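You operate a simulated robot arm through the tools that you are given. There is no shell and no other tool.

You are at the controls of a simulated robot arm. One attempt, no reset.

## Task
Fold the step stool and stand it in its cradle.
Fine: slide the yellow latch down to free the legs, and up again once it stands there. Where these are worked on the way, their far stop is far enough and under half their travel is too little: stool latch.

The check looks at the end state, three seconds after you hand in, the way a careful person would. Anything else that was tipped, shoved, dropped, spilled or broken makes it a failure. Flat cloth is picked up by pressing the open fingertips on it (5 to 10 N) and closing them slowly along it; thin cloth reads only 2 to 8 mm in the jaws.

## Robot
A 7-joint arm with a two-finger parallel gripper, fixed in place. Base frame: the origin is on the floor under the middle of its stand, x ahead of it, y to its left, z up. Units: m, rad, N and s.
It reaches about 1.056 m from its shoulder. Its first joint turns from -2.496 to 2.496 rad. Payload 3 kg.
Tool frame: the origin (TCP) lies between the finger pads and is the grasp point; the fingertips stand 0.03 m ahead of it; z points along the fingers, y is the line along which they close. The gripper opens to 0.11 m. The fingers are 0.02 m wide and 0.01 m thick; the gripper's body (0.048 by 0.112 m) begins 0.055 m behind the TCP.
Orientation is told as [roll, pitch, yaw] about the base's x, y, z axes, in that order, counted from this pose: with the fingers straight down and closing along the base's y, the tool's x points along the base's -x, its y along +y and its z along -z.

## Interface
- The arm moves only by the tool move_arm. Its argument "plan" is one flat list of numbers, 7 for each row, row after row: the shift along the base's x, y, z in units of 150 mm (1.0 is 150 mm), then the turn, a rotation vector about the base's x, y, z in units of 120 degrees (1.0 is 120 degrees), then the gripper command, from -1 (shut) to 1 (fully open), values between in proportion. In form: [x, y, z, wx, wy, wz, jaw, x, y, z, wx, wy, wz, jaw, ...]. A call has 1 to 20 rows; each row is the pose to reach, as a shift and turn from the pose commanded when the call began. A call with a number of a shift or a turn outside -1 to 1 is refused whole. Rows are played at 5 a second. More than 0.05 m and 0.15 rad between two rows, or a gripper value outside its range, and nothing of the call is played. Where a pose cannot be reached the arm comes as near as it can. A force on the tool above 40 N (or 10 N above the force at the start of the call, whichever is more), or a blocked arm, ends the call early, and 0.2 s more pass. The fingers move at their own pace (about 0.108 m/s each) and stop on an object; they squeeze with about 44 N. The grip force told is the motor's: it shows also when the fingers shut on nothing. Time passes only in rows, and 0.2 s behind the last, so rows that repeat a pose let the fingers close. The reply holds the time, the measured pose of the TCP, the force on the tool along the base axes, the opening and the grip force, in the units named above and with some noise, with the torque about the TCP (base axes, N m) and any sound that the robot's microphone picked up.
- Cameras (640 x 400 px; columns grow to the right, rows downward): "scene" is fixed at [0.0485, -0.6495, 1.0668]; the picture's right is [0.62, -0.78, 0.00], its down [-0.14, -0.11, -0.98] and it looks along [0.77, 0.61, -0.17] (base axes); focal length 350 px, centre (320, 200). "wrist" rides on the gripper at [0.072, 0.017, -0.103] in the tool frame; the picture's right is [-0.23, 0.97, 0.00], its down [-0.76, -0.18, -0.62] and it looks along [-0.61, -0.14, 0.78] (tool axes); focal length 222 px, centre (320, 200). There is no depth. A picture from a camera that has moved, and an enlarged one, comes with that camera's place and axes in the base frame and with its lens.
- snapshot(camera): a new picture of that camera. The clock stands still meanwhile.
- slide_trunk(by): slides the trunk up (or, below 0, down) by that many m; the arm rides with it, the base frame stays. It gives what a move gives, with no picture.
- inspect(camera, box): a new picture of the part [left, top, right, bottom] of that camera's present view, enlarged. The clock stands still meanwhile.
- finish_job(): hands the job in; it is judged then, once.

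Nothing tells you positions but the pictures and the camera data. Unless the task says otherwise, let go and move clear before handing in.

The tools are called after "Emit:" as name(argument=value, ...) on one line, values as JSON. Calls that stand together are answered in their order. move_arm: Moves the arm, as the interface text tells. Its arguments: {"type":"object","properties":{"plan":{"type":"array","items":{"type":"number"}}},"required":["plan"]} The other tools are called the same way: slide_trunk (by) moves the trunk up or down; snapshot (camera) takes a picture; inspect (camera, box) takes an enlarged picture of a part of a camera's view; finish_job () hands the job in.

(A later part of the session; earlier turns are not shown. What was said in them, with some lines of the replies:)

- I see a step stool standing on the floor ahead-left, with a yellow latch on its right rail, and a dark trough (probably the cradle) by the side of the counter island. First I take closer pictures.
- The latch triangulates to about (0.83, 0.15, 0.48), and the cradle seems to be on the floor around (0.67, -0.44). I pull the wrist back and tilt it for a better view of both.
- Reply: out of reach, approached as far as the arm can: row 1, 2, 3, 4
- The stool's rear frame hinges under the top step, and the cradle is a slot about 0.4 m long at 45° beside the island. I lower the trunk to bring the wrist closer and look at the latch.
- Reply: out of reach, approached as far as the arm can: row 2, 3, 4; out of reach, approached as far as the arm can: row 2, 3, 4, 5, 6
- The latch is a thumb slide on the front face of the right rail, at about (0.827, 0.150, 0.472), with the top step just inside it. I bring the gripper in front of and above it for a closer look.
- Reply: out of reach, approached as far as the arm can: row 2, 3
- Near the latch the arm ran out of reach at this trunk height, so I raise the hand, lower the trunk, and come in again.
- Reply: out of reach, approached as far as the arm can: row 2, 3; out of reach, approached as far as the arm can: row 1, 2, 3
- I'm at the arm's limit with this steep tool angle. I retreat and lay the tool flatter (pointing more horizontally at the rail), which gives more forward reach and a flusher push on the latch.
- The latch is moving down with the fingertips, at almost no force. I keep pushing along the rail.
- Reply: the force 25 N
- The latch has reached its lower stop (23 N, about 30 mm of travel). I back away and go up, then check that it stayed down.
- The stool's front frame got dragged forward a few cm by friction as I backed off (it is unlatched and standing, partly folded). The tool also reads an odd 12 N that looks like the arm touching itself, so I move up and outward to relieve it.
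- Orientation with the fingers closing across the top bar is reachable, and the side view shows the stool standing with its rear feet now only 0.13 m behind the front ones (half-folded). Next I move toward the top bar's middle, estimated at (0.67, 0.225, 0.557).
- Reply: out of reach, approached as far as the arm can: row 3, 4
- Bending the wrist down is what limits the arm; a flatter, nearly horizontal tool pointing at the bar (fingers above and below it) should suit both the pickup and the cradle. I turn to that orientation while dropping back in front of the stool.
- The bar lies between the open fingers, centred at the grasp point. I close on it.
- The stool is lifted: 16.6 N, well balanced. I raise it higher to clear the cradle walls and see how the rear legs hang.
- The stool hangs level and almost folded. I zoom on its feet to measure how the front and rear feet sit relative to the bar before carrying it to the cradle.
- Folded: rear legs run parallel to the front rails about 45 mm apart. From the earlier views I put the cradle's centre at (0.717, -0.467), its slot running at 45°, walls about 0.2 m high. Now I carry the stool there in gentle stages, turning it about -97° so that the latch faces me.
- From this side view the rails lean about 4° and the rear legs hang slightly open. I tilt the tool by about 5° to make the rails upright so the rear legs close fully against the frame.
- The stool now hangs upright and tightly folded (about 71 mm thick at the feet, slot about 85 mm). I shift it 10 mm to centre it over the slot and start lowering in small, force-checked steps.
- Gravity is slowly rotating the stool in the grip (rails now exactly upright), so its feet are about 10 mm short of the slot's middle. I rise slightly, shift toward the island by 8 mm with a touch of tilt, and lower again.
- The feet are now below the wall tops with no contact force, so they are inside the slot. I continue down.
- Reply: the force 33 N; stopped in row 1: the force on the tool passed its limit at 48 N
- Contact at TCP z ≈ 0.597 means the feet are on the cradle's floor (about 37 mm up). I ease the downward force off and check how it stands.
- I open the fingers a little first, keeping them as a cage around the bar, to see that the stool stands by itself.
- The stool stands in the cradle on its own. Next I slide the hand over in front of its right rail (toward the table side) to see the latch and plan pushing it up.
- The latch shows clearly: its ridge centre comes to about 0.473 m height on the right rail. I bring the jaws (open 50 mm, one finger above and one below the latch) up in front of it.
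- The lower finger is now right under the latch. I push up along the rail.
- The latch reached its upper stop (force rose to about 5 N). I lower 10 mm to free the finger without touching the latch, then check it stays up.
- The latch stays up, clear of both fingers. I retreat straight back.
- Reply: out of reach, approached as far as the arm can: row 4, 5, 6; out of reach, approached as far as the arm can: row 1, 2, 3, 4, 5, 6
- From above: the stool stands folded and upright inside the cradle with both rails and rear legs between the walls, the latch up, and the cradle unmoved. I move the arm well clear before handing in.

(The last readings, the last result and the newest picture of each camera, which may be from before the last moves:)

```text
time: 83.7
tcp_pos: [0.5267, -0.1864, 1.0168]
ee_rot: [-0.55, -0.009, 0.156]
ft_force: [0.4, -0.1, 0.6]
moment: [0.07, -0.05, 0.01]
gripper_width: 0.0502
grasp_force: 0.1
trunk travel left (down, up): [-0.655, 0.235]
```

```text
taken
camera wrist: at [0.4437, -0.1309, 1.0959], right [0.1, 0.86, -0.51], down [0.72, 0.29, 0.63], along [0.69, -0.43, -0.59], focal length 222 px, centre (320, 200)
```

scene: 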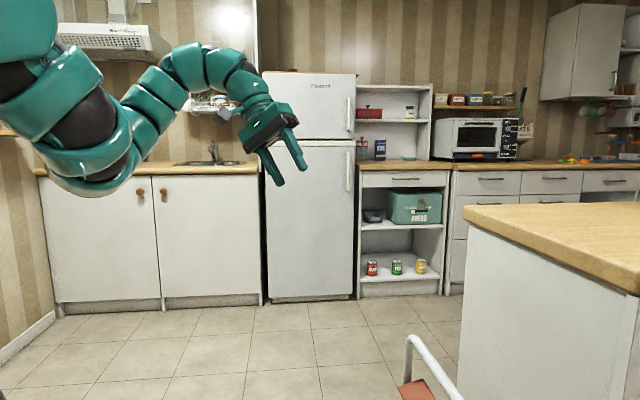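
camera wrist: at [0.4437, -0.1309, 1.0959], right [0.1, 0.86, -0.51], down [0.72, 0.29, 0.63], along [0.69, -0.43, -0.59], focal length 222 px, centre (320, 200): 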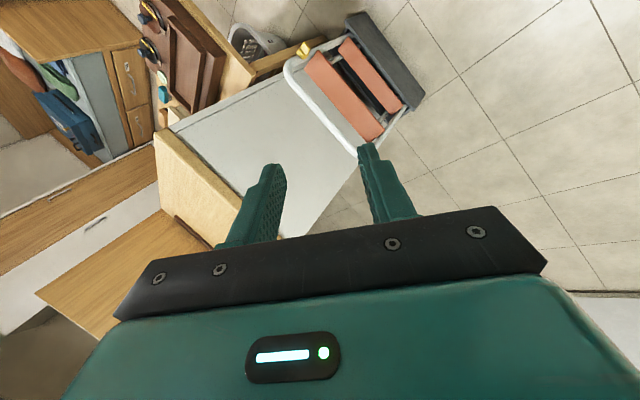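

The stool is folded and standing in its cradle, with the latch slid back up. The arm is clear and nothing else has been moved, so I hand the job in.

Emit:
finish_job()

```text
The job is handed in.
```

The stool is folded and standing upright in its cradle, and I have handed the job in. I don't have the judge's result.

- **Latch:** I slid it down to its lower stop to free the legs. Once the stool stood in the cradle, I pushed it back up to its upper stop. In the last pictures it was still up.
- **Stool:** Both front rails and both rear legs sit between the cradle walls. It leans slightly toward the robot, against the near wall, and stood steady on its own for the last 20 seconds or so.
- **Surroundings:** The cradle had not moved, and I saw nothing else tipped or shifted.

Two things did not go cleanly:

- **Drag:** As I backed off the unlatched latch, friction pulled the stool's top forward about 6 cm. It stayed standing, half-folded.
- **Force:** Setting it down in the cradle, the force briefly reached 48 N before the arm stopped. I eased off straight away.
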